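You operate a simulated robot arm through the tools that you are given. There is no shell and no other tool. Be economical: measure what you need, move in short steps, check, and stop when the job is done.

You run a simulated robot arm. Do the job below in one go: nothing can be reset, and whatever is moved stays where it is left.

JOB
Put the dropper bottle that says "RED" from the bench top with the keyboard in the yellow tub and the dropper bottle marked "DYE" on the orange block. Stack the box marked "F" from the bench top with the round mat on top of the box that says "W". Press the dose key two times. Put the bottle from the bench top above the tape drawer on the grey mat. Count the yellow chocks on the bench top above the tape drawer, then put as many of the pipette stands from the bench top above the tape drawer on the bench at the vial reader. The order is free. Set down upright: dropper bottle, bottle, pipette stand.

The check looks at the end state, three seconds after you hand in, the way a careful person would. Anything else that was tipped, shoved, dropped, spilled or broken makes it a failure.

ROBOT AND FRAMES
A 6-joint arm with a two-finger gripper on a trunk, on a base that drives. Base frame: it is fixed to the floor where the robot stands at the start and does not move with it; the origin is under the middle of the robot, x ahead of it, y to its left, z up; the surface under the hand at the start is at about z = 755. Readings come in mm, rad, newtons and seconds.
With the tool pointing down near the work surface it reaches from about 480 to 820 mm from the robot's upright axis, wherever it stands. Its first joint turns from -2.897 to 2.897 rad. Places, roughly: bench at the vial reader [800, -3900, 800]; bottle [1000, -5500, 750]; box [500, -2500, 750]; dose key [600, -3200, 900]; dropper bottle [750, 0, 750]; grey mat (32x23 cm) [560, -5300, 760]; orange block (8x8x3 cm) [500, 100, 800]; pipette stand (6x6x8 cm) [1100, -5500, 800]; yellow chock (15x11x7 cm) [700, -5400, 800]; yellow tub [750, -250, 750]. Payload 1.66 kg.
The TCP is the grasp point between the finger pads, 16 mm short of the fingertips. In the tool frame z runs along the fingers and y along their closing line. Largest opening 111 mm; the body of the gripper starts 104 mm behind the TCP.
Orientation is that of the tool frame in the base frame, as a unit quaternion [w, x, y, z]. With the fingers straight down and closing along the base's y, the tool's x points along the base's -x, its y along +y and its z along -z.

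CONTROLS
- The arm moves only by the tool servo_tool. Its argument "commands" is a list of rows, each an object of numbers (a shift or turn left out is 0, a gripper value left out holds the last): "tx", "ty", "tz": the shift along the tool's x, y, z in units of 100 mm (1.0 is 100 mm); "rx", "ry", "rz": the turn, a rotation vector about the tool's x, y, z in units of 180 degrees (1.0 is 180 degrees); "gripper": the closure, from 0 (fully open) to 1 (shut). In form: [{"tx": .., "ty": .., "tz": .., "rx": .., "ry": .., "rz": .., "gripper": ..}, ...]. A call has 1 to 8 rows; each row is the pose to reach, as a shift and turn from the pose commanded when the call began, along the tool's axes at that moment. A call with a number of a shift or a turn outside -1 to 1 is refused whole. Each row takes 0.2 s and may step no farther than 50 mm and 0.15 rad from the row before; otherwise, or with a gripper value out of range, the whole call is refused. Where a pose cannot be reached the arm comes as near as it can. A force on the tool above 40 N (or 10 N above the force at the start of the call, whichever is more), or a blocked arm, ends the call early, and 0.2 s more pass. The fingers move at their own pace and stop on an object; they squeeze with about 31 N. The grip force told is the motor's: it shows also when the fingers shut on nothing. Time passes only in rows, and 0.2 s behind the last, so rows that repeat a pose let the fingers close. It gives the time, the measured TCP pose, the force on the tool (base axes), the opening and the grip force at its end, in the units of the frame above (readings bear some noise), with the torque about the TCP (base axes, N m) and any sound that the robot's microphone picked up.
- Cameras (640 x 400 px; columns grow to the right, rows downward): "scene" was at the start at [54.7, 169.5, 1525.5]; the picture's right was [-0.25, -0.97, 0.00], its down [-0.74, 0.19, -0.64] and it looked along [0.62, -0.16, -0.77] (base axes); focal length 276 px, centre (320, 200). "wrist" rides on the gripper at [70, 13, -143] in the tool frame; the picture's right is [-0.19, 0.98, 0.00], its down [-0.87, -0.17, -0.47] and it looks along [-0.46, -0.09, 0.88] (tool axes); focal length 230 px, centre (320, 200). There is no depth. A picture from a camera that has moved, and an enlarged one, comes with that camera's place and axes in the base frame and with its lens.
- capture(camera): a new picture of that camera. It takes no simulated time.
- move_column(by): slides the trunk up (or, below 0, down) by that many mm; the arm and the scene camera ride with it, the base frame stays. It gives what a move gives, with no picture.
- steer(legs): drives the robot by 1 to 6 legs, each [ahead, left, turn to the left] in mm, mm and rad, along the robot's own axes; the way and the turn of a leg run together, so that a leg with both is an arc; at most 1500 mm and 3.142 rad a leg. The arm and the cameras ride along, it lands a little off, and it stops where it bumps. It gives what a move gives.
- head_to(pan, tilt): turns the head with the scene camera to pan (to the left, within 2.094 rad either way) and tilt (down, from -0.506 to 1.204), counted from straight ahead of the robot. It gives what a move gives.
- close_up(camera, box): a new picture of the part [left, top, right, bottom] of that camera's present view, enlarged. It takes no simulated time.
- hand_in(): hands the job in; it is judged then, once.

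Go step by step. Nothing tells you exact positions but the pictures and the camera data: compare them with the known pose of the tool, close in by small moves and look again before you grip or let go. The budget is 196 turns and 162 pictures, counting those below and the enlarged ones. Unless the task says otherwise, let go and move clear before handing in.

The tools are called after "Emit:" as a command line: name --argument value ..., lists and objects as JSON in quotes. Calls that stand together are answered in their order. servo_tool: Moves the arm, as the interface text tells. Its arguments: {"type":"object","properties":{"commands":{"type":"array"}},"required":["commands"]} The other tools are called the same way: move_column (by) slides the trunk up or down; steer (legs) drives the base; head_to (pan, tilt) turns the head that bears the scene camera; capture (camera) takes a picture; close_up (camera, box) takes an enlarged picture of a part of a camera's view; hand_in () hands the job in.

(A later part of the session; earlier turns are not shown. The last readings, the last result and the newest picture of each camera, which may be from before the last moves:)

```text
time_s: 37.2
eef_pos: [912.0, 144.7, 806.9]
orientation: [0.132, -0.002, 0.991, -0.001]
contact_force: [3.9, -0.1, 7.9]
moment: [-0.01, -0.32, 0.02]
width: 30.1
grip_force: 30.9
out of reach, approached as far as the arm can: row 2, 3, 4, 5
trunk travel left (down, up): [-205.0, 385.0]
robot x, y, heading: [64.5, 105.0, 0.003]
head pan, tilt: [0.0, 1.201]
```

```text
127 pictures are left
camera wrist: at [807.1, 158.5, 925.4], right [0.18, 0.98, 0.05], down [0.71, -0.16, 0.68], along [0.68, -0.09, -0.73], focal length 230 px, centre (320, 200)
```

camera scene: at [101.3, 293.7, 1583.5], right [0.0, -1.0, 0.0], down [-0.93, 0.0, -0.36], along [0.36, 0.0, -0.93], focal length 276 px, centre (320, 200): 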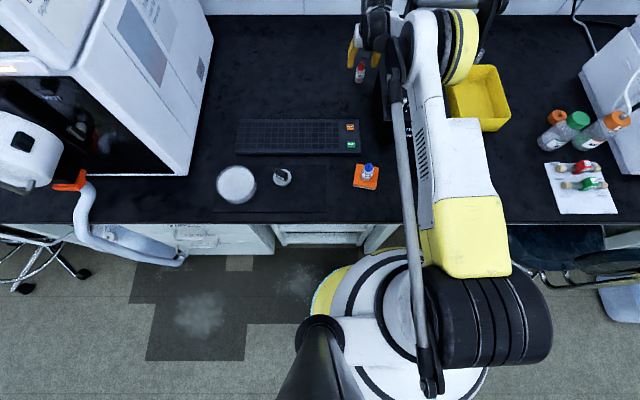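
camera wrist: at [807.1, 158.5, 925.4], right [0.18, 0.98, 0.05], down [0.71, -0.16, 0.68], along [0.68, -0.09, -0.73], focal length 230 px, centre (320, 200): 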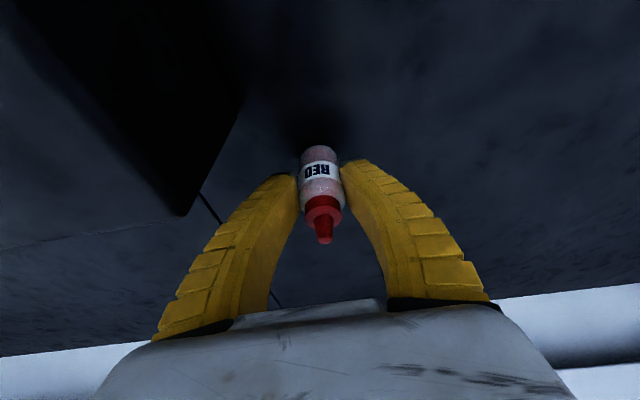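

RED is gripped (30 mm). I raise it with the trunk and look toward the tub.

Emit:
move_column --by 180

Emit:
servo_tool --commands '[{"tx": 0.4, "tz": -0.1}, {"tx": 0.8, "tz": -0.2}, {"tx": 1.0, "tz": -0.25}, {"tx": 1.0, "tz": -0.25}]'

Emit:
servo_tool --commands '[{"ry": 0.04}, {"ry": 0.08}, {"ry": 0.084}, {"ry": 0.084}]'

Emit:
steer --legs '[[-25, 0, 0], [0, -350, 0]]'

Emit:
head_to --pan 0.0 --tilt 0.9

Emit:
capture --camera "wrist"

Emit:
capture --camera "scene"

```text
time_s: 39.2
eef_pos: [912.3, 145.2, 984.8]
orientation: [0.13, -0.002, 0.991, -0.001]
contact_force: [0.0, -0.8, -1.1]
moment: [0.0, 0.02, 0.0]
width: 28.6
grip_force: 30.9
trunk travel left (down, up): [-385.0, 205.0]
robot x, y, heading: [66.7, 104.6, -0.004]
head pan, tilt: [0.0, 1.201]
```

```text
time_s: 40.2
eef_pos: [805.7, 145.9, 982.1]
orientation: [0.131, -0.003, 0.991, -0.001]
contact_force: [0.6, 0.0, -0.2]
moment: [0.02, 0.01, -0.02]
width: 28.4
grip_force: 30.7
trunk travel left (down, up): [-385.0, 205.0]
robot x, y, heading: [63.5, 107.7, 0.001]
head pan, tilt: [0.0, 1.201]
```

```text
time_s: 41.2
eef_pos: [808.3, 145.7, 982.9]
orientation: [-0.001, -0.002, 1.0, -0.002]
contact_force: [-0.2, 0.0, 0.2]
moment: [-0.01, 0.01, -0.03]
width: 28.4
grip_force: 30.9
trunk travel left (down, up): [-385.0, 205.0]
robot x, y, heading: [68.6, 109.3, -0.001]
head pan, tilt: [0.0, 1.201]
```

```text
time_s: 43.9
eef_pos: [783.0, -205.4, 983.7]
orientation: [-0.001, 0.001, 1.0, -0.002]
contact_force: [-0.7, -0.5, 0.1]
moment: [0.05, -0.03, 0.03]
width: 28.8
grip_force: 30.9
trunk travel left (down, up): [-385.0, 205.0]
robot x, y, heading: [42.5, -238.9, -0.009]
head pan, tilt: [0.0, 1.201]
```

```text
time_s: 44.7
eef_pos: [781.9, -205.6, 983.5]
orientation: [0.0, 0.0, 1.0, -0.002]
contact_force: [-0.8, 0.4, -0.4]
moment: [0.01, -0.02, 0.03]
width: 28.8
grip_force: 31.3
trunk travel left (down, up): [-385.0, 205.0]
robot x, y, heading: [39.8, -238.4, -0.008]
head pan, tilt: [0.0, 0.901]
```

```text
126 pictures are left
camera wrist: at [712.3, -190.5, 1125.6], right [0.19, 0.98, 0.0], down [0.87, -0.17, 0.47], along [0.46, -0.09, -0.88], focal length 230 px, centre (320, 200)
```

wrist: 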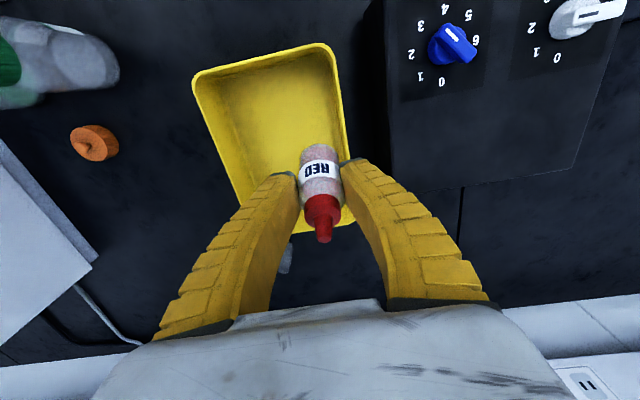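

```text
125 pictures are left
camera scene: at [95.6, -52.1, 1783.2], right [-0.01, -1.0, 0.0], down [-0.78, 0.0, -0.62], along [0.62, 0.0, -0.78], focal length 276 px, centre (320, 200)
```

scene: 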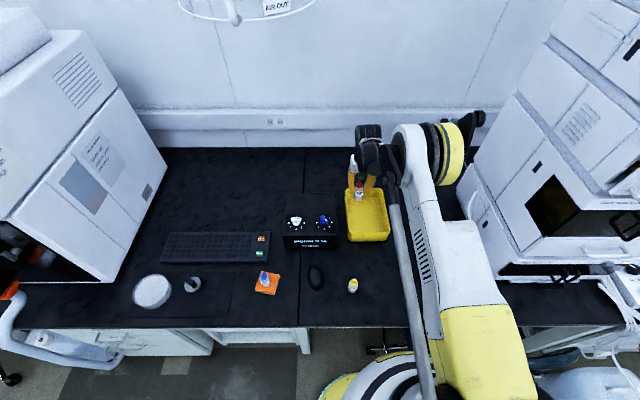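

The tub centre is about [795, -250]; the wrist joint hangs off to the right near tall bottles, so I shift the base to the right first to swing the arm clear, then bring RED over the tub.

Emit:
steer --legs '[[0, -220, 0]]'

Emit:
servo_tool --commands '[{"ty": 0.4}, {"ty": 0.8, "tx": -0.05}, {"ty": 1.0, "tx": -0.1}]'

Emit:
servo_tool --commands '[{"ty": 0.4}, {"ty": 0.76}, {"ty": 0.76}]'

Emit:
capture --camera "wrist"

Emit:
capture --camera "scene"

```text
time_s: 45.8
eef_pos: [780.6, -286.4, 982.9]
orientation: [-0.001, 0.0, 1.0, -0.002]
contact_force: [0.0, -1.7, -1.0]
moment: [0.1, -0.02, 0.01]
width: 28.9
grip_force: 31.2
trunk travel left (down, up): [-385.0, 205.0]
robot x, y, heading: [39.4, -319.7, -0.01]
head pan, tilt: [0.0, 0.901]
stopped in leg 1: the robot was blocked; the commanded pose is now the measured one
```

```text
time_s: 46.6
eef_pos: [790.3, -182.0, 981.7]
orientation: [-0.001, 0.0, 1.0, -0.001]
contact_force: [0.6, 0.2, -1.4]
moment: [0.03, -0.01, -0.03]
width: 28.8
grip_force: 31.0
trunk travel left (down, up): [-385.0, 205.0]
robot x, y, heading: [38.0, -319.7, -0.007]
head pan, tilt: [0.0, 0.901]
```

```text
time_s: 47.4
eef_pos: [794.8, -105.2, 981.8]
orientation: [0.001, 0.0, 1.0, -0.001]
contact_force: [-0.5, 0.1, -1.0]
moment: [0.03, 0.0, 0.04]
width: 28.8
grip_force: 30.9
trunk travel left (down, up): [-385.0, 205.0]
robot x, y, heading: [38.3, -320.5, -0.009]
head pan, tilt: [0.0, 0.901]
```

```text
124 pictures are left
camera wrist: at [724.4, -91.1, 1124.6], right [0.19, 0.98, 0.0], down [0.87, -0.17, 0.47], along [0.46, -0.09, -0.88], focal length 230 px, centre (320, 200)
```

wrist: 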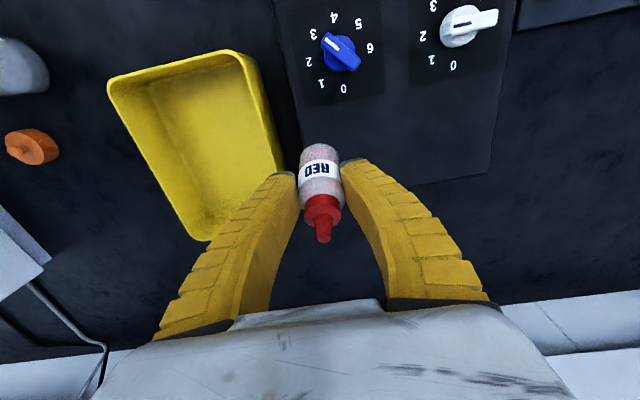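

```text
123 pictures are left
camera scene: at [95.4, -131.1, 1783.3], right [-0.01, -1.0, 0.0], down [-0.78, 0.01, -0.62], along [0.62, 0.0, -0.78], focal length 276 px, centre (320, 200)
```

scene: 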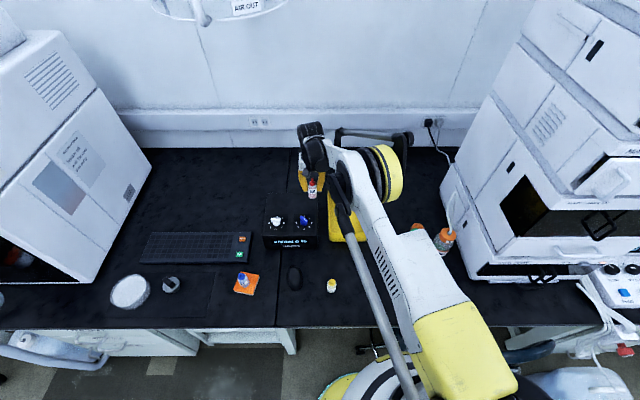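

The base bumped lightly on its right side, so I won't push that way again. Because RED was gripped at 15° tilt, I'll set it down on the free bench spot near [600, -290] with the same tilt, then regrip it with a vertical tool.

Emit:
steer --legs '[[0, 30, 0]]'

Emit:
servo_tool --commands '[{"tx": 0.3, "ty": -0.33}, {"tx": 0.6, "ty": -0.66}, {"tx": 0.97, "ty": -0.99}, {"tx": 0.97, "ty": -0.99}]'

Emit:
servo_tool --commands '[{"tx": 0.3, "ty": -0.33}, {"tx": 0.6, "ty": -0.66}, {"tx": 0.97, "ty": -0.99}, {"tx": 0.97, "ty": -0.99}]'

Emit:
servo_tool --commands '[{"ry": -0.04}, {"ry": -0.08, "tz": 0.2}, {"ry": -0.084, "tz": 0.5}, {"ry": -0.084, "tz": 0.5}]'

Emit:
capture --camera "wrist"

Emit:
capture --camera "scene"

```text
time_s: 48.2
eef_pos: [794.3, -74.5, 982.4]
orientation: [0.001, 0.0, 1.0, -0.001]
contact_force: [0.1, 0.2, -0.8]
moment: [-0.1, -0.02, 0.0]
width: 28.7
grip_force: 30.5
trunk travel left (down, up): [-385.0, 205.0]
robot x, y, heading: [35.9, -291.5, -0.01]
head pan, tilt: [0.0, 0.901]
```

```text
time_s: 49.2
eef_pos: [697.0, -173.4, 980.3]
orientation: [0.0, 0.0, 1.0, -0.001]
contact_force: [-0.2, -0.4, -0.8]
moment: [-0.03, 0.03, 0.0]
width: 28.6
grip_force: 31.1
trunk travel left (down, up): [-385.0, 205.0]
robot x, y, heading: [38.9, -286.3, -0.008]
head pan, tilt: [0.0, 0.901]
```

```text
time_s: 50.2
eef_pos: [601.3, -274.9, 979.4]
orientation: [0.0, 0.0, 1.0, -0.002]
contact_force: [0.1, 0.2, -0.2]
moment: [-0.01, 0.04, 0.01]
width: 29.1
grip_force: 30.9
trunk travel left (down, up): [-385.0, 205.0]
robot x, y, heading: [39.2, -292.6, -0.008]
head pan, tilt: [0.0, 0.901]
```

```text
time_s: 51.2
eef_pos: [657.4, -269.5, 956.5]
orientation: [0.131, 0.001, 0.991, -0.002]
contact_force: [0.2, -0.5, -0.2]
moment: [0.0, 0.0, -0.01]
width: 28.9
grip_force: 30.9
out of reach, approached as far as the arm can: row 1, 2, 3, 4
trunk travel left (down, up): [-385.0, 205.0]
robot x, y, heading: [38.0, -287.8, -0.007]
head pan, tilt: [0.0, 0.901]
```

```text
122 pictures are left
camera wrist: at [552.2, -256.0, 1075.5], right [0.18, 0.98, 0.05], down [0.71, -0.17, 0.68], along [0.68, -0.09, -0.73], focal length 230 px, centre (320, 200)
```

wrist: 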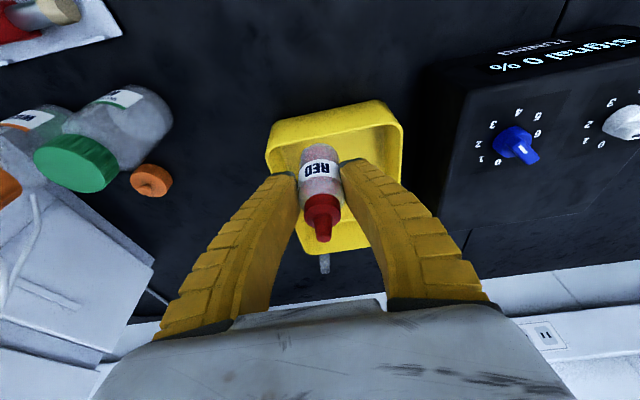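

```text
121 pictures are left
camera scene: at [94.5, -101.0, 1783.4], right [-0.01, -1.0, 0.0], down [-0.78, 0.01, -0.62], along [0.62, 0.0, -0.78], focal length 276 px, centre (320, 200)
```

scene: 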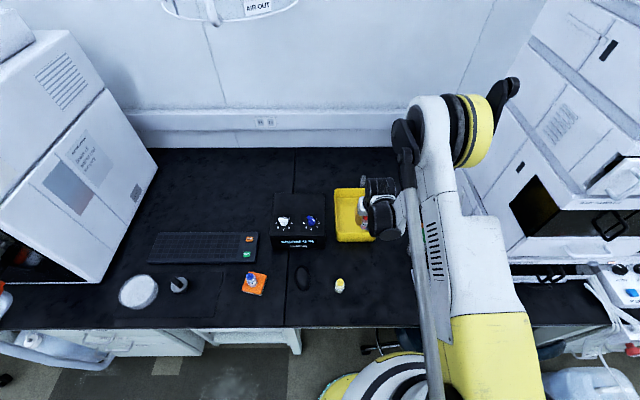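

The tool is tilted 15° again, so the bottle hangs upright and is already close over the tub. I'll place it straight into the tub with this tilt, moving forward to the tub's middle.

Emit:
servo_tool --commands '[{"tx": -0.4, "tz": 0.02}, {"tx": -0.8, "tz": 0.04}, {"tx": -0.99, "tz": 0.06}, {"tx": -0.99, "tz": 0.06}]'

Emit:
capture --camera "wrist"

Emit:
capture --camera "scene"

```text
time_s: 52.2
eef_pos: [756.1, -270.7, 979.9]
orientation: [0.132, 0.0, 0.991, -0.001]
contact_force: [0.3, -0.5, -1.0]
moment: [-0.03, 0.02, -0.03]
width: 28.7
grip_force: 31.3
trunk travel left (down, up): [-385.0, 205.0]
robot x, y, heading: [37.1, -292.0, -0.007]
head pan, tilt: [0.0, 0.901]
```

```text
120 pictures are left
camera wrist: at [652.3, -257.0, 1098.9], right [0.18, 0.98, 0.05], down [0.71, -0.17, 0.68], along [0.68, -0.09, -0.73], focal length 230 px, centre (320, 200)
```

wrist: 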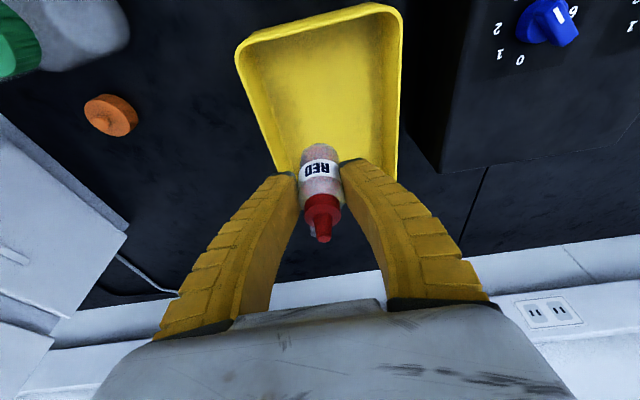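

```text
119 pictures are left
camera scene: at [95.4, -101.2, 1783.3], right [-0.01, -1.0, 0.0], down [-0.78, 0.01, -0.62], along [0.62, 0.0, -0.78], focal length 276 px, centre (320, 200)
```

scene: 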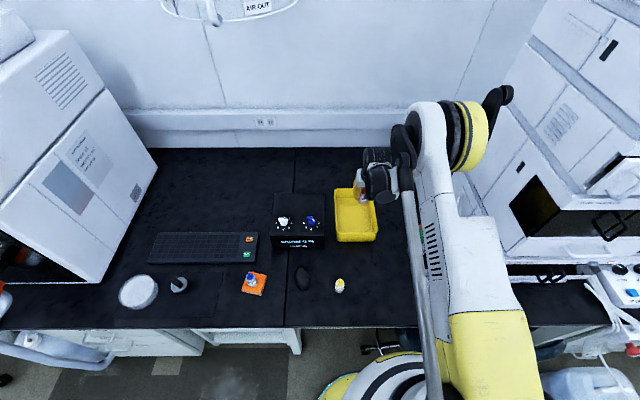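

RED hangs over the tub. Before lowering I check the arm's elbow against the machine on the right.

Emit:
head_to --pan -0.6 --tilt 0.7

Emit:
capture --camera "scene"

Emit:
head_to --pan -0.8 --tilt 1.2

Emit:
capture --camera "scene"

```text
time_s: 53.2
eef_pos: [756.4, -269.6, 979.4]
orientation: [0.132, -0.001, 0.991, -0.001]
contact_force: [0.8, -0.6, -0.2]
moment: [0.02, -0.01, 0.0]
width: 28.8
grip_force: 30.7
trunk travel left (down, up): [-385.0, 205.0]
robot x, y, heading: [39.5, -286.0, -0.013]
head pan, tilt: [-0.6, 0.7]
```

```text
118 pictures are left
camera scene: at [89.8, -149.0, 1799.4], right [-0.57, -0.82, 0.0], down [-0.53, 0.37, -0.76], along [0.63, -0.44, -0.64], focal length 276 px, centre (320, 200)
```

scene: 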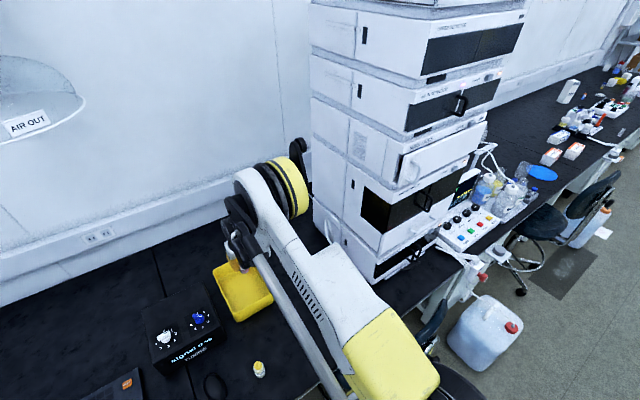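

```text
time_s: 54.2
eef_pos: [758.2, -270.4, 980.0]
orientation: [0.131, 0.0, 0.991, -0.001]
contact_force: [0.4, -0.4, -0.5]
moment: [0.01, 0.02, 0.01]
width: 28.6
grip_force: 31.2
trunk travel left (down, up): [-385.0, 205.0]
robot x, y, heading: [40.3, -288.1, -0.007]
head pan, tilt: [-0.799, 1.201]
```

```text
117 pictures are left
camera scene: at [58.8, -140.9, 1763.5], right [-0.72, -0.69, 0.0], down [-0.64, 0.67, -0.36], along [0.25, -0.26, -0.93], focal length 276 px, centre (320, 200)
```

scene: 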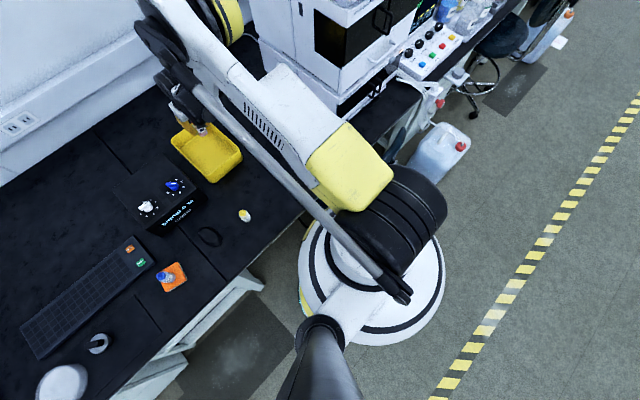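

The elbow is well above; the lateral bump was probably against the stool right of the base, so I'll leave it room. I centre over the tub and lower with the trunk.

Emit:
servo_tool --commands '[{"tx": -0.35, "ty": 0.18, "tz": 0.09}, {"tx": -0.35, "ty": 0.18, "tz": 0.09}]'

Emit:
move_column --by -110

Emit:
head_to --pan -0.2 --tilt 0.85

Emit:
capture --camera "wrist"

Emit:
capture --camera "scene"

```text
time_s: 54.8
eef_pos: [793.1, -253.1, 983.3]
orientation: [0.132, 0.0, 0.991, 0.0]
contact_force: [-0.7, 0.3, -0.6]
moment: [-0.01, -0.01, 0.01]
width: 28.5
grip_force: 31.0
trunk travel left (down, up): [-385.0, 205.0]
robot x, y, heading: [37.1, -288.1, -0.005]
head pan, tilt: [-0.799, 1.201]
```

```text
time_s: 56.2
eef_pos: [793.2, -254.2, 871.4]
orientation: [0.132, 0.0, 0.991, -0.001]
contact_force: [0.7, -0.5, 0.4]
moment: [0.03, 0.01, 0.02]
width: 28.9
grip_force: 31.2
trunk travel left (down, up): [-275.0, 315.0]
robot x, y, heading: [38.7, -288.6, -0.007]
head pan, tilt: [-0.799, 1.201]
```

```text
time_s: 57.2
eef_pos: [792.9, -253.3, 872.5]
orientation: [0.132, -0.001, 0.991, 0.0]
contact_force: [-0.2, -0.7, 0.1]
moment: [0.0, -0.03, 0.01]
width: 28.6
grip_force: 31.4
trunk travel left (down, up): [-275.0, 315.0]
robot x, y, heading: [38.7, -292.0, -0.01]
head pan, tilt: [-0.201, 0.85]
```

```text
116 pictures are left
camera wrist: at [688.6, -239.0, 990.5], right [0.18, 0.98, 0.05], down [0.71, -0.17, 0.68], along [0.68, -0.09, -0.73], focal length 230 px, centre (320, 200)
```

wrist: 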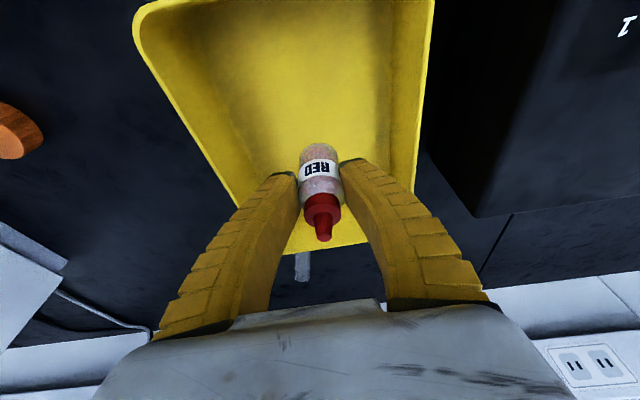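

```text
115 pictures are left
camera scene: at [96.5, -116.8, 1677.1], right [-0.21, -0.98, 0.0], down [-0.74, 0.16, -0.66], along [0.65, -0.14, -0.75], focal length 276 px, centre (320, 200)
```

scene: 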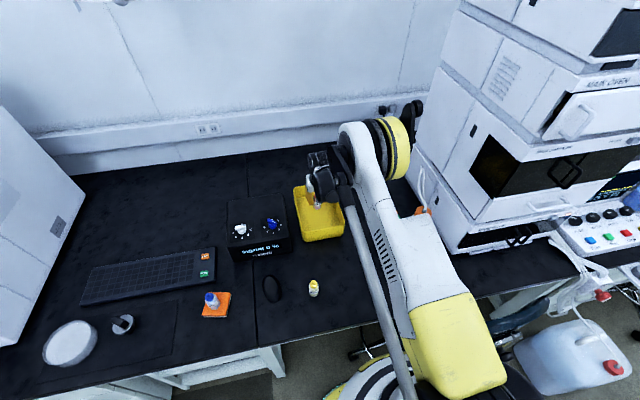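

Well centred in the tub. I lower to just above its floor.

Emit:
servo_tool --commands '[{"tx": 0.05, "ty": 0.03, "tz": 0.19}, {"tx": 0.1, "ty": 0.03, "tz": 0.37}, {"tx": 0.14, "ty": 0.03, "tz": 0.52}, {"tx": 0.14, "ty": 0.03, "tz": 0.52}]'

Emit:
servo_tool --commands '[{"tx": 0.007, "tz": 0.025}, {"tx": 0.013, "tz": 0.05}, {"tx": 0.02, "tz": 0.075}, {"tx": 0.02, "tz": 0.075}]'

Emit:
capture --camera "wrist"

```text
time_s: 58.2
eef_pos: [793.0, -251.7, 818.0]
orientation: [0.132, -0.001, 0.991, -0.001]
contact_force: [0.8, 0.2, -0.9]
moment: [0.05, -0.01, 0.01]
width: 29.0
grip_force: 30.9
trunk travel left (down, up): [-275.0, 315.0]
robot x, y, heading: [35.7, -287.5, -0.008]
head pan, tilt: [-0.201, 0.85]
```

```text
time_s: 59.2
eef_pos: [793.8, -249.8, 811.8]
orientation: [0.134, -0.001, 0.991, 0.0]
contact_force: [2.0, -0.1, 12.8]
moment: [-0.04, -0.08, 0.01]
width: 30.0
grip_force: 31.0
trunk travel left (down, up): [-275.0, 315.0]
robot x, y, heading: [38.9, -287.6, -0.009]
head pan, tilt: [-0.201, 0.85]
```

```text
114 pictures are left
camera wrist: at [688.6, -235.4, 929.9], right [0.18, 0.98, 0.05], down [0.71, -0.17, 0.68], along [0.68, -0.09, -0.73], focal length 230 px, centre (320, 200)
```

wrist: 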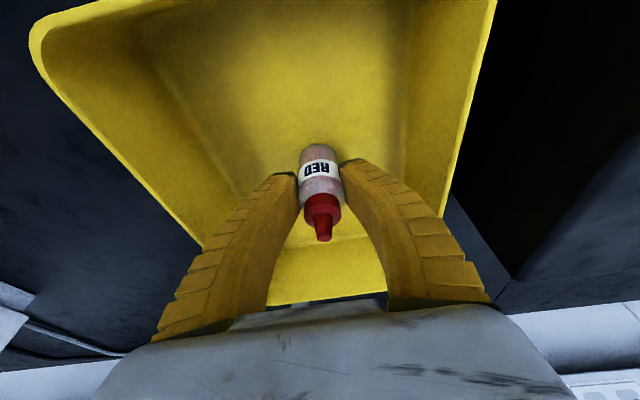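

It rests on the floor of the tub. I open partway and rise vertically.

Emit:
servo_tool --commands '[{"gripper": 0.6}, {"gripper": 0.5}, {"gripper": 0.5}, {"gripper": 0.5, "tx": -0.1, "tz": -0.38}, {"tx": -0.2, "tz": -0.77}, {"tx": -0.25, "tz": -0.966}]'

Emit:
move_column --by 100

Emit:
capture --camera "wrist"

```text
time_s: 60.6
eef_pos: [793.1, -247.7, 908.0]
orientation: [0.133, -0.001, 0.991, -0.001]
contact_force: [0.4, -0.5, 0.4]
moment: [0.0, -0.01, -0.01]
width: 57.8
grip_force: 1.3
trunk travel left (down, up): [-275.0, 315.0]
robot x, y, heading: [34.6, -289.1, -0.011]
head pan, tilt: [-0.201, 0.85]
```

```text
time_s: 61.9
eef_pos: [793.5, -248.1, 1009.0]
orientation: [0.132, -0.001, 0.991, -0.001]
contact_force: [-0.2, 0.0, 0.7]
moment: [-0.03, 0.0, -0.02]
width: 57.6
grip_force: 1.4
trunk travel left (down, up): [-375.0, 215.0]
robot x, y, heading: [40.1, -291.9, -0.002]
head pan, tilt: [-0.201, 0.85]
```

```text
113 pictures are left
camera wrist: at [688.8, -233.8, 1127.4], right [0.18, 0.98, 0.05], down [0.71, -0.17, 0.68], along [0.68, -0.09, -0.73], focal length 230 px, centre (320, 200)
```

wrist: 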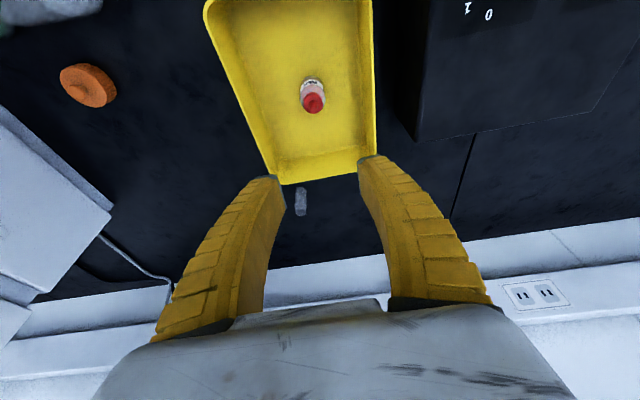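

RED stands upright in the tub. I make the tool vertical, retract, and look to the right for the driving lane.

Emit:
servo_tool --commands '[{"ry": 0.04, "tz": -0.3}, {"ry": 0.08, "tz": -0.5}, {"ry": 0.0844, "tz": -0.5}, {"ry": 0.0844, "tz": -0.5}]'

Emit:
servo_tool --commands '[{"tx": 0.4}, {"tx": 0.8}, {"tx": 1.0}, {"tx": 1.0}]'

Emit:
servo_tool --commands '[{"tx": 0.4}, {"tx": 0.8}, {"tx": 1.0}, {"tx": 1.0}]'

Emit:
head_to --pan -1.3 --tilt 0.5

Emit:
capture --camera "scene"

```text
time_s: 62.9
eef_pos: [780.4, -248.3, 1058.2]
orientation: [-0.002, 0.0, 1.0, -0.001]
contact_force: [0.2, -0.8, -0.6]
moment: [0.01, 0.01, -0.01]
width: 57.6
grip_force: 1.8
trunk travel left (down, up): [-375.0, 215.0]
robot x, y, heading: [37.7, -284.1, -0.006]
head pan, tilt: [-0.201, 0.85]
```

```text
time_s: 63.9
eef_pos: [680.9, -249.5, 1058.2]
orientation: [0.0, 0.0, 1.0, 0.0]
contact_force: [0.5, -0.3, -0.1]
moment: [0.01, 0.02, -0.01]
width: 57.6
grip_force: 1.3
trunk travel left (down, up): [-375.0, 215.0]
robot x, y, heading: [38.0, -290.8, -0.006]
head pan, tilt: [-0.201, 0.85]
```

```text
time_s: 64.9
eef_pos: [579.3, -246.9, 1054.3]
orientation: [0.0, 0.001, 1.0, -0.001]
contact_force: [0.2, 0.3, -0.2]
moment: [-0.03, 0.0, -0.01]
width: 57.8
grip_force: 1.3
trunk travel left (down, up): [-375.0, 215.0]
robot x, y, heading: [39.8, -289.0, -0.006]
head pan, tilt: [-0.201, 0.85]
```

```text
time_s: 66.3
eef_pos: [578.6, -245.8, 1054.9]
orientation: [0.0, 0.001, 1.0, -0.001]
contact_force: [0.0, -0.6, -1.1]
moment: [0.03, 0.03, 0.01]
width: 57.6
grip_force: 1.0
trunk travel left (down, up): [-375.0, 215.0]
robot x, y, heading: [37.1, -292.3, -0.008]
head pan, tilt: [-1.3, 0.499]
```

```text
112 pictures are left
camera scene: at [43.7, -188.4, 1807.1], right [-0.97, -0.26, 0.0], down [-0.12, 0.46, -0.88], along [0.23, -0.85, -0.48], focal length 276 px, centre (320, 200)
```

scene: 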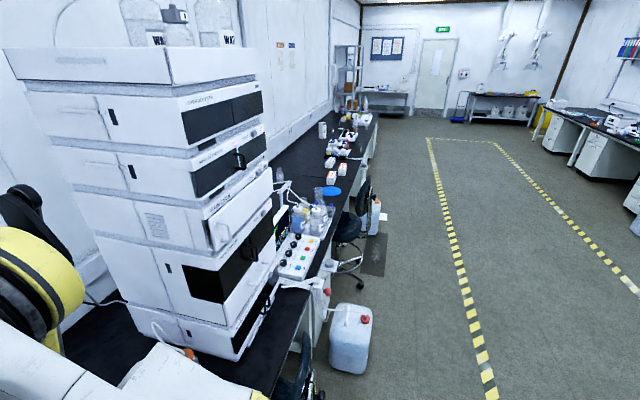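

The lane is clear at around x = -550, between the stools/jug and the opposite benches. I check right-behind before backing off.

Emit:
head_to --pan -2.05 --tilt 0.7

Emit:
capture --camera "scene"

Emit:
head_to --pan -1.2 --tilt 1.2

Emit:
capture --camera "scene"

```text
time_s: 67.4
eef_pos: [579.3, -246.1, 1054.9]
orientation: [0.0, 0.001, 1.0, -0.001]
contact_force: [0.0, -0.2, -0.7]
moment: [-0.01, -0.03, 0.0]
width: 57.4
grip_force: 1.1
trunk travel left (down, up): [-375.0, 215.0]
robot x, y, heading: [38.0, -290.3, -0.003]
head pan, tilt: [-2.051, 0.7]
```

```text
111 pictures are left
camera scene: at [-19.7, -175.7, 1789.5], right [-0.88, 0.47, 0.0], down [0.3, 0.57, -0.77], along [-0.36, -0.68, -0.64], focal length 276 px, centre (320, 200)
```

scene: 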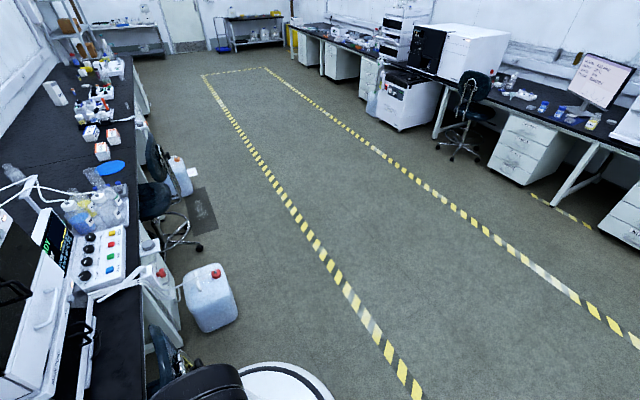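

```text
time_s: 68.5
eef_pos: [578.9, -247.3, 1055.2]
orientation: [-0.001, 0.0, 1.0, -0.001]
contact_force: [-0.1, -0.1, 0.0]
moment: [0.0, 0.0, 0.02]
width: 57.8
grip_force: 1.3
trunk travel left (down, up): [-375.0, 215.0]
robot x, y, heading: [41.2, -291.0, -0.009]
head pan, tilt: [-1.201, 1.201]
```

```text
110 pictures are left
camera scene: at [39.7, -152.9, 1753.5], right [-0.94, -0.35, 0.0], down [-0.33, 0.87, -0.36], along [0.13, -0.34, -0.93], focal length 276 px, centre (320, 200)
```

scene: 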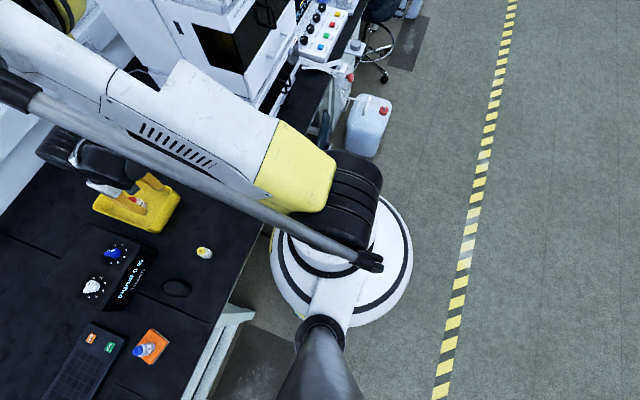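

Clear. I back off and strafe along the lane to about y = -2450.

Emit:
steer --legs '[[-590, 0, 0], [0, -1100, 0], [0, -1050, 0]]'

Emit:
head_to --pan -0.1 --tilt 0.6

Emit:
capture --camera "scene"

```text
time_s: 82.0
eef_pos: [-128.0, -2385.3, 1054.6]
orientation: [0.0, 0.026, 1.0, 0.0]
contact_force: [-0.6, 0.0, 0.1]
moment: [0.03, 0.0, 0.03]
width: 57.6
grip_force: 1.8
trunk travel left (down, up): [-375.0, 215.0]
robot x, y, heading: [-670.0, -2399.8, -0.058]
head pan, tilt: [-1.201, 1.201]
```

```text
time_s: 83.3
eef_pos: [-126.4, -2384.1, 1054.7]
orientation: [0.0, 0.026, 1.0, -0.001]
contact_force: [-0.3, -0.3, -0.5]
moment: [0.02, -0.01, 0.0]
width: 57.5
grip_force: 1.7
trunk travel left (down, up): [-375.0, 215.0]
robot x, y, heading: [-665.5, -2396.2, -0.059]
head pan, tilt: [-0.099, 0.6]
```

```text
109 pictures are left
camera scene: at [-591.1, -2222.5, 1798.0], right [-0.16, -0.99, 0.0], down [-0.56, 0.09, -0.82], along [0.81, -0.13, -0.57], focal length 276 px, centre (320, 200)
```

scene: 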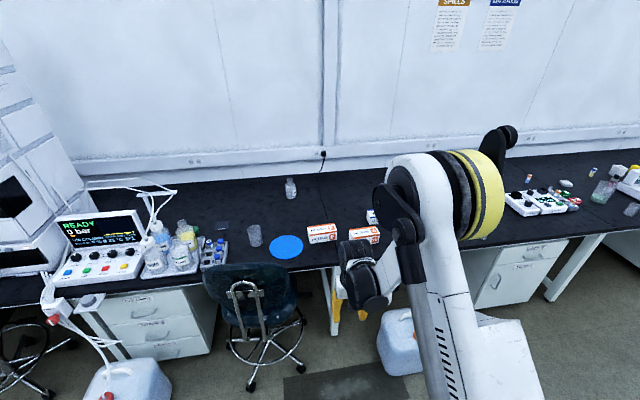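

I see the round blue mat and small orange-white boxes. I zoom to read them.

Emit:
close_up --camera "scene" --box '[260, 195, 400, 283]'

Emit:
close_up --camera "scene" --box '[500, 150, 640, 238]'

```text
4.55 times, centred on (330, 239) of scene
camera zoom: at [-591.1, -2222.5, 1798.0], right [-0.16, -0.99, 0.0], down [-0.56, 0.09, -0.82], along [0.81, -0.13, -0.57], focal length 1255 px, centre (274, 23)
```

zoom: 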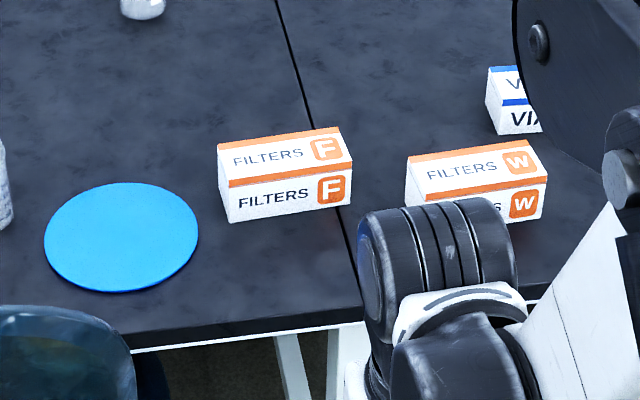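

```text
4.55 times, centred on (570, 194) of scene
camera zoom: at [-591.1, -2222.5, 1798.0], right [-0.16, -0.99, 0.0], down [-0.56, 0.09, -0.82], along [0.81, -0.13, -0.57], focal length 1255 px, centre (-816, 227)
```

zoom: 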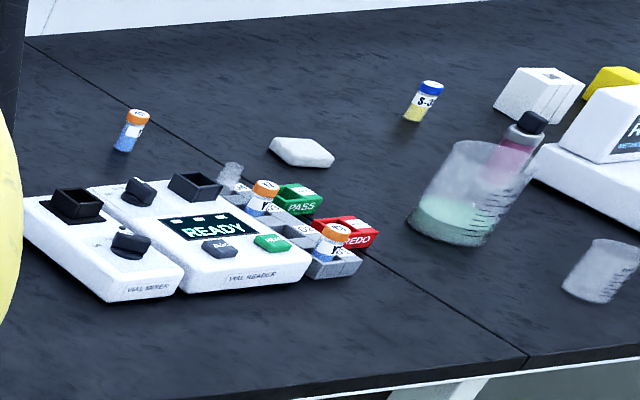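

F is near [546, -2418] (150 mm long along y, ~72 deep, ~56 high) and W near [490, -2636]. A stool and a jug flank the spot, so I stop at about x = -230, which is within reach.

Emit:
steer --legs '[[0, 0, 0.059], [430, -40, 0]]'

Emit:
servo_tool --commands '[{"rz": 0.045}, {"rz": 0.09}, {"rz": 0.135}, {"rz": 0.18}, {"rz": 0.225}, {"rz": 0.27}, {"rz": 0.315}, {"rz": 0.36}]'

Emit:
servo_tool --commands '[{"rz": 0.045}, {"rz": 0.09}, {"rz": 0.14, "gripper": 0}, {"rz": 0.14}]'

Emit:
capture --camera "scene"

Emit:
capture --camera "wrist"

```text
time_s: 86.4
eef_pos: [298.0, -2394.6, 1053.8]
orientation: [0.0, -0.002, 1.0, -0.001]
contact_force: [1.2, -0.3, 0.8]
moment: [-0.01, 0.07, 0.05]
width: 57.6
grip_force: 1.6
trunk travel left (down, up): [-375.0, 215.0]
robot x, y, heading: [-241.1, -2438.8, -0.002]
head pan, tilt: [-0.099, 0.6]
```

```text
time_s: 88.2
eef_pos: [298.5, -2394.8, 1054.5]
orientation: [0.0, 0.536, 0.845, -0.001]
contact_force: [0.5, -0.7, -0.1]
moment: [-0.04, -0.01, -0.02]
width: 57.5
grip_force: 1.6
trunk travel left (down, up): [-375.0, 215.0]
robot x, y, heading: [-244.0, -2440.7, -0.008]
head pan, tilt: [-0.099, 0.6]
```

```text
refused: row 3 steps farther than a row can; nothing moved
```

```text
106 pictures are left
camera scene: at [-172.7, -2259.3, 1798.1], right [-0.1, -0.99, 0.0], down [-0.56, 0.06, -0.83], along [0.82, -0.09, -0.56], focal length 276 px, centre (320, 200)
```

scene: 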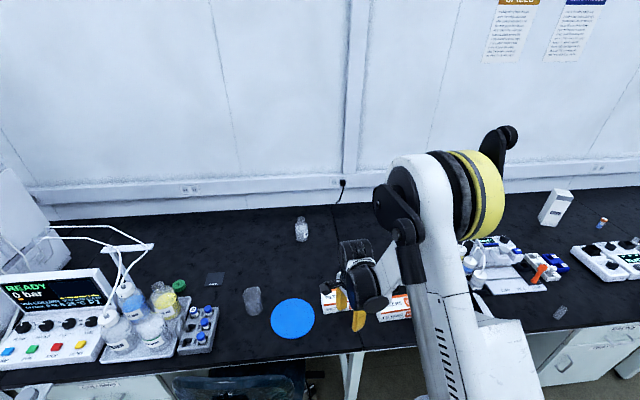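

```text
105 pictures are left
camera wrist: at [281.5, -2325.0, 1196.6], right [0.97, 0.25, 0.0], down [0.22, -0.85, 0.47], along [0.12, -0.46, -0.88], focal length 230 px, centre (320, 200)
```

wrist: 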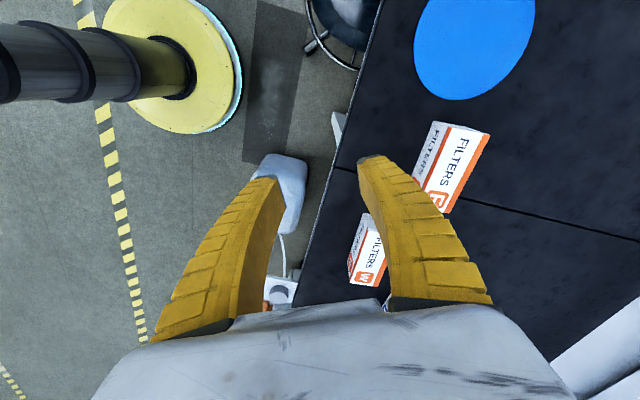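

Both boxes are in view of the wrist camera. I finish turning to 90° and move toward F.

Emit:
servo_tool --commands '[{"rz": 0.045}, {"rz": 0.09}, {"rz": 0.135, "gripper": 0}, {"rz": 0.14}, {"rz": 0.14}]'

Emit:
servo_tool --commands '[{"ty": 0.4}, {"ty": 0.8}, {"ty": 1.0}]'

Emit:
servo_tool --commands '[{"ty": 0.4}, {"ty": 0.8}, {"ty": 1.0}, {"ty": 1.0}]'

Emit:
capture --camera "wrist"

Emit:
capture --camera "scene"

```text
time_s: 89.4
eef_pos: [299.2, -2393.5, 1054.9]
orientation: [0.001, 0.706, 0.709, -0.001]
contact_force: [0.0, 0.5, 0.6]
moment: [-0.01, 0.01, -0.01]
width: 110.9
grip_force: 0.1
trunk travel left (down, up): [-375.0, 215.0]
robot x, y, heading: [-242.3, -2438.0, -0.003]
head pan, tilt: [-0.099, 0.6]
```

```text
time_s: 90.2
eef_pos: [398.6, -2393.6, 1055.3]
orientation: [0.001, 0.705, 0.709, -0.001]
contact_force: [-0.6, 0.0, 0.1]
moment: [-0.01, 0.0, 0.0]
width: 111.0
grip_force: 0.1
trunk travel left (down, up): [-375.0, 215.0]
robot x, y, heading: [-241.4, -2437.3, -0.004]
head pan, tilt: [-0.099, 0.6]
```

```text
time_s: 91.2
eef_pos: [496.6, -2391.2, 1054.6]
orientation: [0.001, 0.706, 0.708, -0.001]
contact_force: [-0.2, -0.1, -0.1]
moment: [-0.02, -0.02, 0.01]
width: 111.1
grip_force: 0.1
trunk travel left (down, up): [-375.0, 215.0]
robot x, y, heading: [-241.4, -2436.5, -0.002]
head pan, tilt: [-0.099, 0.6]
```

```text
104 pictures are left
camera wrist: at [510.4, -2321.5, 1196.3], right [0.98, -0.19, 0.0], down [-0.16, -0.87, 0.47], along [-0.09, -0.47, -0.88], focal length 230 px, centre (320, 200)
```

wrist: 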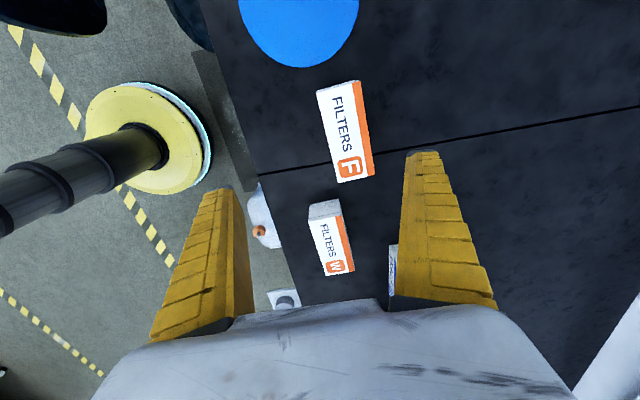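

```text
103 pictures are left
camera scene: at [-173.3, -2259.3, 1798.1], right [-0.1, -0.99, 0.0], down [-0.56, 0.06, -0.83], along [0.82, -0.09, -0.56], focal length 276 px, centre (320, 200)
```

scene: 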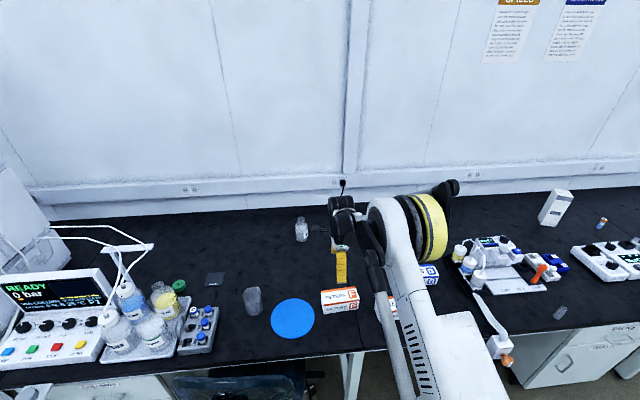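

I zoom in to measure the corners of both boxes.

Emit:
close_up --camera "wrist" --box '[260, 70, 420, 290]'

```text
1.82 times, centred on (340, 180) of wrist
camera zoom: at [510.4, -2321.5, 1196.3], right [0.98, -0.19, 0.0], down [-0.16, -0.87, 0.47], along [-0.09, -0.47, -0.88], focal length 418 px, centre (284, 236)
```

zoom: 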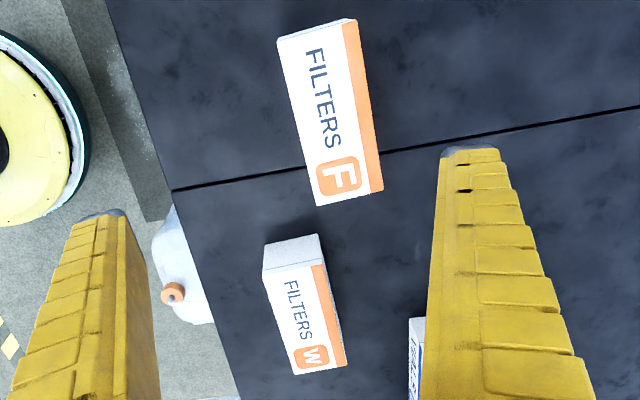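

F's centre is about [538, -2415] with a 3.5° turn. I move over it, align, and go down partway.

Emit:
servo_tool --commands '[{"tx": -0.12, "ty": 0.2, "tz": 0.3, "rz": -0.01}, {"tx": -0.24, "ty": 0.41, "tz": 0.6, "rz": -0.0194}, {"tx": -0.24, "ty": 0.41, "tz": 1.0, "rz": -0.0194}, {"tx": -0.24, "ty": 0.41, "tz": 1.0, "rz": -0.0194}]'

Emit:
capture --camera "wrist"

```text
time_s: 92.2
eef_pos: [533.4, -2416.6, 959.1]
orientation: [0.002, 0.684, 0.73, 0.0]
contact_force: [0.1, 0.1, 0.9]
moment: [0.01, -0.03, -0.02]
width: 110.6
grip_force: 0.1
out of reach, approached as far as the arm can: row 3, 4
trunk travel left (down, up): [-375.0, 215.0]
robot x, y, heading: [-237.5, -2439.4, -0.004]
head pan, tilt: [-0.099, 0.6]
```

```text
101 pictures are left
camera wrist: at [543.3, -2345.6, 1099.8], right [0.99, -0.13, 0.0], down [-0.11, -0.87, 0.47], along [-0.06, -0.47, -0.88], focal length 230 px, centre (320, 200)
```

wrist: 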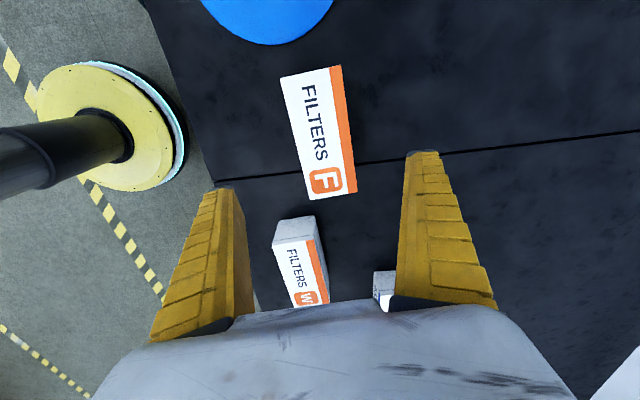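

The trunk is too high for that depth. I lower the trunk by 90 mm, keeping the tips above the box.

Emit:
move_column --by -90

Emit:
servo_tool --commands '[{"ty": 0.02}, {"ty": 0.02}]'

Emit:
capture --camera "wrist"

```text
time_s: 93.5
eef_pos: [534.6, -2415.9, 868.7]
orientation: [0.0, 0.684, 0.729, -0.001]
contact_force: [-0.7, -0.2, 0.5]
moment: [0.01, -0.01, -0.02]
width: 111.0
grip_force: 0.1
trunk travel left (down, up): [-285.0, 305.0]
robot x, y, heading: [-241.2, -2442.2, -0.007]
head pan, tilt: [-0.099, 0.6]
```

```text
time_s: 94.1
eef_pos: [536.3, -2416.7, 868.6]
orientation: [0.002, 0.684, 0.729, 0.001]
contact_force: [-0.4, 0.0, -0.6]
moment: [0.01, -0.02, -0.01]
width: 111.0
grip_force: 0.0
trunk travel left (down, up): [-285.0, 305.0]
robot x, y, heading: [-238.8, -2435.1, -0.003]
head pan, tilt: [-0.099, 0.6]
```

```text
100 pictures are left
camera wrist: at [544.2, -2345.0, 1010.9], right [0.99, -0.13, 0.0], down [-0.11, -0.87, 0.47], along [-0.06, -0.47, -0.88], focal length 230 px, centre (320, 200)
```

wrist: 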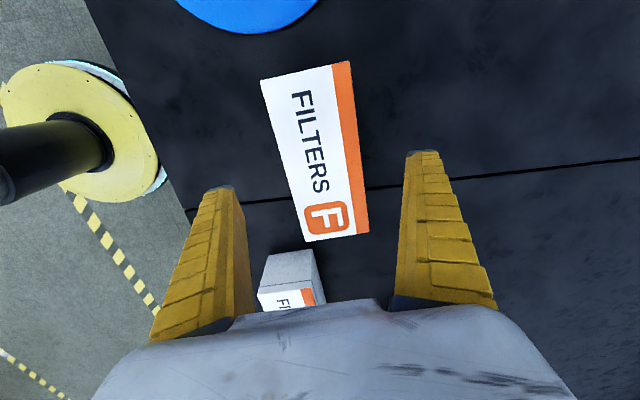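

Alignment is good. I go down to z≈783 and close on the box.

Emit:
servo_tool --commands '[{"tx": -0.02, "tz": 0.4}, {"tx": -0.02, "tz": 0.75}, {"tx": -0.02, "tz": 0.86}, {"tx": -0.02, "tz": 0.86, "gripper": 1}, {"tx": -0.02, "tz": 0.86, "gripper": 1}, {"tx": -0.02, "tz": 0.86, "gripper": 1}]'

Emit:
move_column --by 130

Emit:
capture --camera "wrist"

```text
time_s: 95.0
eef_pos: [496.7, -2423.1, 835.0]
orientation: [0.005, 0.684, 0.729, 0.002]
contact_force: [-1.6, 0.6, 56.0]
moment: [-0.01, -1.71, 0.04]
width: 36.4
grip_force: 29.8
out of reach, approached as far as the arm can: row 1, 2, 3, 4
trunk travel left (down, up): [-285.0, 305.0]
robot x, y, heading: [-238.2, -2438.4, -0.002]
head pan, tilt: [-0.099, 0.6]
stopped in row 4: the force on the tool passed its limit at 48 N (the readings are from after the stop); the commanded pose is now the measured one
```

```text
time_s: 96.6
eef_pos: [499.9, -2422.2, 958.8]
orientation: [0.004, 0.684, 0.729, 0.0]
contact_force: [0.6, -1.1, -0.3]
moment: [-0.03, -0.02, 0.0]
width: 0.0
grip_force: 28.5
trunk travel left (down, up): [-415.0, 175.0]
robot x, y, heading: [-238.7, -2439.9, -0.006]
head pan, tilt: [-0.099, 0.6]
```

```text
99 pictures are left
camera wrist: at [507.6, -2352.0, 1100.2], right [0.99, -0.13, 0.01], down [-0.11, -0.87, 0.47], along [-0.05, -0.47, -0.88], focal length 230 px, centre (320, 200)
```

wrist: 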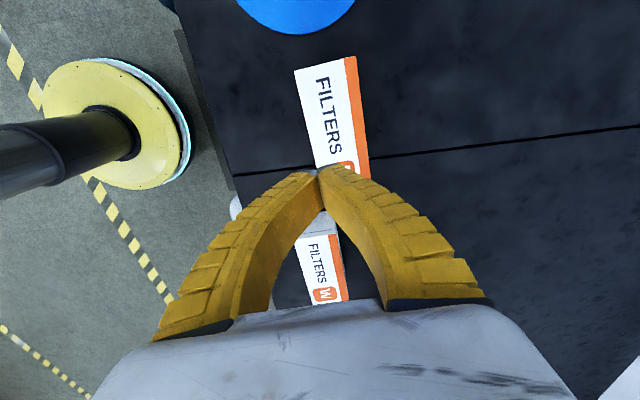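

The trunk was still too high and the hand slid onto the box top; nothing was gripped and the box looks intact. I reopen, raise the hand relative to the trunk, then lower the trunk to near its starting height so I have true reach.

Emit:
servo_tool --commands '[{"tz": -0.4, "gripper": 0}, {"tz": -0.8}, {"tz": -1.0}]'

Emit:
servo_tool --commands '[{"tz": -0.4}, {"tz": -0.8, "ty": 0.2}, {"tz": -1.0, "ty": 0.38}]'

Emit:
move_column --by -240

Emit:
capture --camera "wrist"

Emit:
capture --camera "scene"

```text
time_s: 97.4
eef_pos: [499.2, -2421.0, 1056.4]
orientation: [0.003, 0.684, 0.73, 0.002]
contact_force: [-0.1, -0.2, -0.1]
moment: [0.01, 0.05, 0.02]
width: 110.9
grip_force: 0.0
trunk travel left (down, up): [-415.0, 175.0]
robot x, y, heading: [-239.4, -2439.7, -0.004]
head pan, tilt: [-0.099, 0.6]
```

```text
time_s: 98.2
eef_pos: [535.0, -2421.7, 1158.7]
orientation: [0.003, 0.684, 0.729, 0.001]
contact_force: [-0.1, -0.5, 0.1]
moment: [-0.02, 0.01, 0.01]
width: 110.9
grip_force: 0.0
trunk travel left (down, up): [-415.0, 175.0]
robot x, y, heading: [-237.9, -2437.6, -0.002]
head pan, tilt: [-0.099, 0.6]
```

```text
time_s: 100.7
eef_pos: [534.1, -2421.6, 917.5]
orientation: [0.003, 0.684, 0.73, 0.001]
contact_force: [-0.4, 0.9, -0.2]
moment: [-0.03, 0.03, -0.01]
width: 111.1
grip_force: 0.0
trunk travel left (down, up): [-175.0, 415.0]
robot x, y, heading: [-239.2, -2439.9, -0.007]
head pan, tilt: [-0.099, 0.6]
```

```text
98 pictures are left
camera wrist: at [542.7, -2350.7, 1060.5], right [0.99, -0.13, 0.01], down [-0.11, -0.87, 0.47], along [-0.05, -0.47, -0.88], focal length 230 px, centre (320, 200)
```

wrist: 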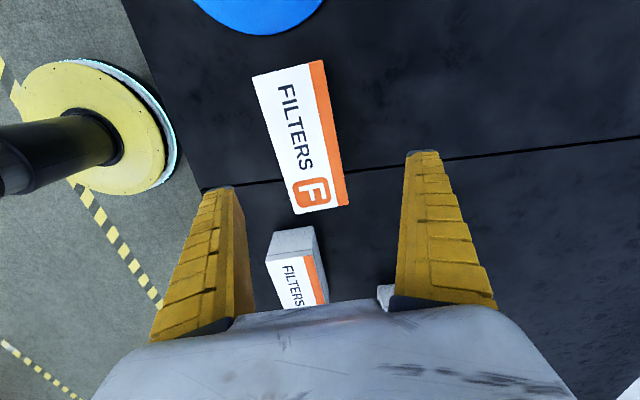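

```text
97 pictures are left
camera scene: at [-172.6, -2259.3, 1598.2], right [-0.1, -0.99, 0.0], down [-0.56, 0.06, -0.83], along [0.82, -0.09, -0.56], focal length 276 px, centre (320, 200)
```

scene: 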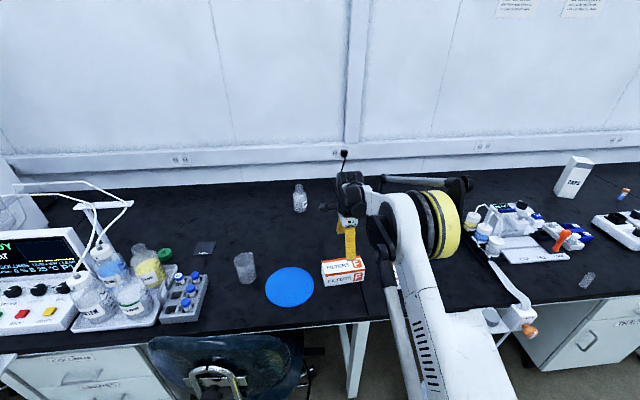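

F was pushed about 15–30 mm toward me; its centre is now near [522, -2419]. I realign over it and descend in checked steps.

Emit:
servo_tool --commands '[{"tx": 0.028, "ty": -0.13, "rz": -0.008, "tz": 0.2}, {"tx": 0.028, "ty": -0.13, "rz": -0.008, "tz": 0.55}, {"tx": 0.028, "ty": -0.13, "rz": -0.008, "tz": 0.55}]'

Emit:
capture --camera "wrist"

```text
time_s: 101.5
eef_pos: [522.3, -2420.5, 865.3]
orientation: [0.003, 0.675, 0.738, 0.001]
contact_force: [0.4, 0.5, 0.2]
moment: [-0.01, 0.04, 0.01]
width: 110.6
grip_force: 0.0
trunk travel left (down, up): [-175.0, 415.0]
robot x, y, heading: [-238.5, -2438.2, -0.001]
head pan, tilt: [-0.099, 0.6]
```

```text
96 pictures are left
camera wrist: at [528.9, -2349.6, 1007.7], right [0.99, -0.1, 0.01], down [-0.09, -0.88, 0.47], along [-0.04, -0.47, -0.88], focal length 230 px, centre (320, 200)
```

wrist: 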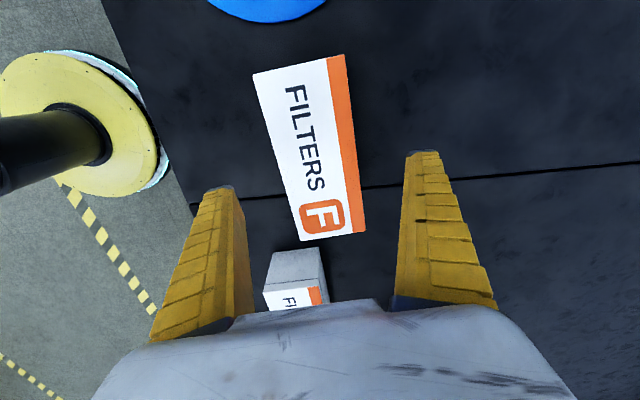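

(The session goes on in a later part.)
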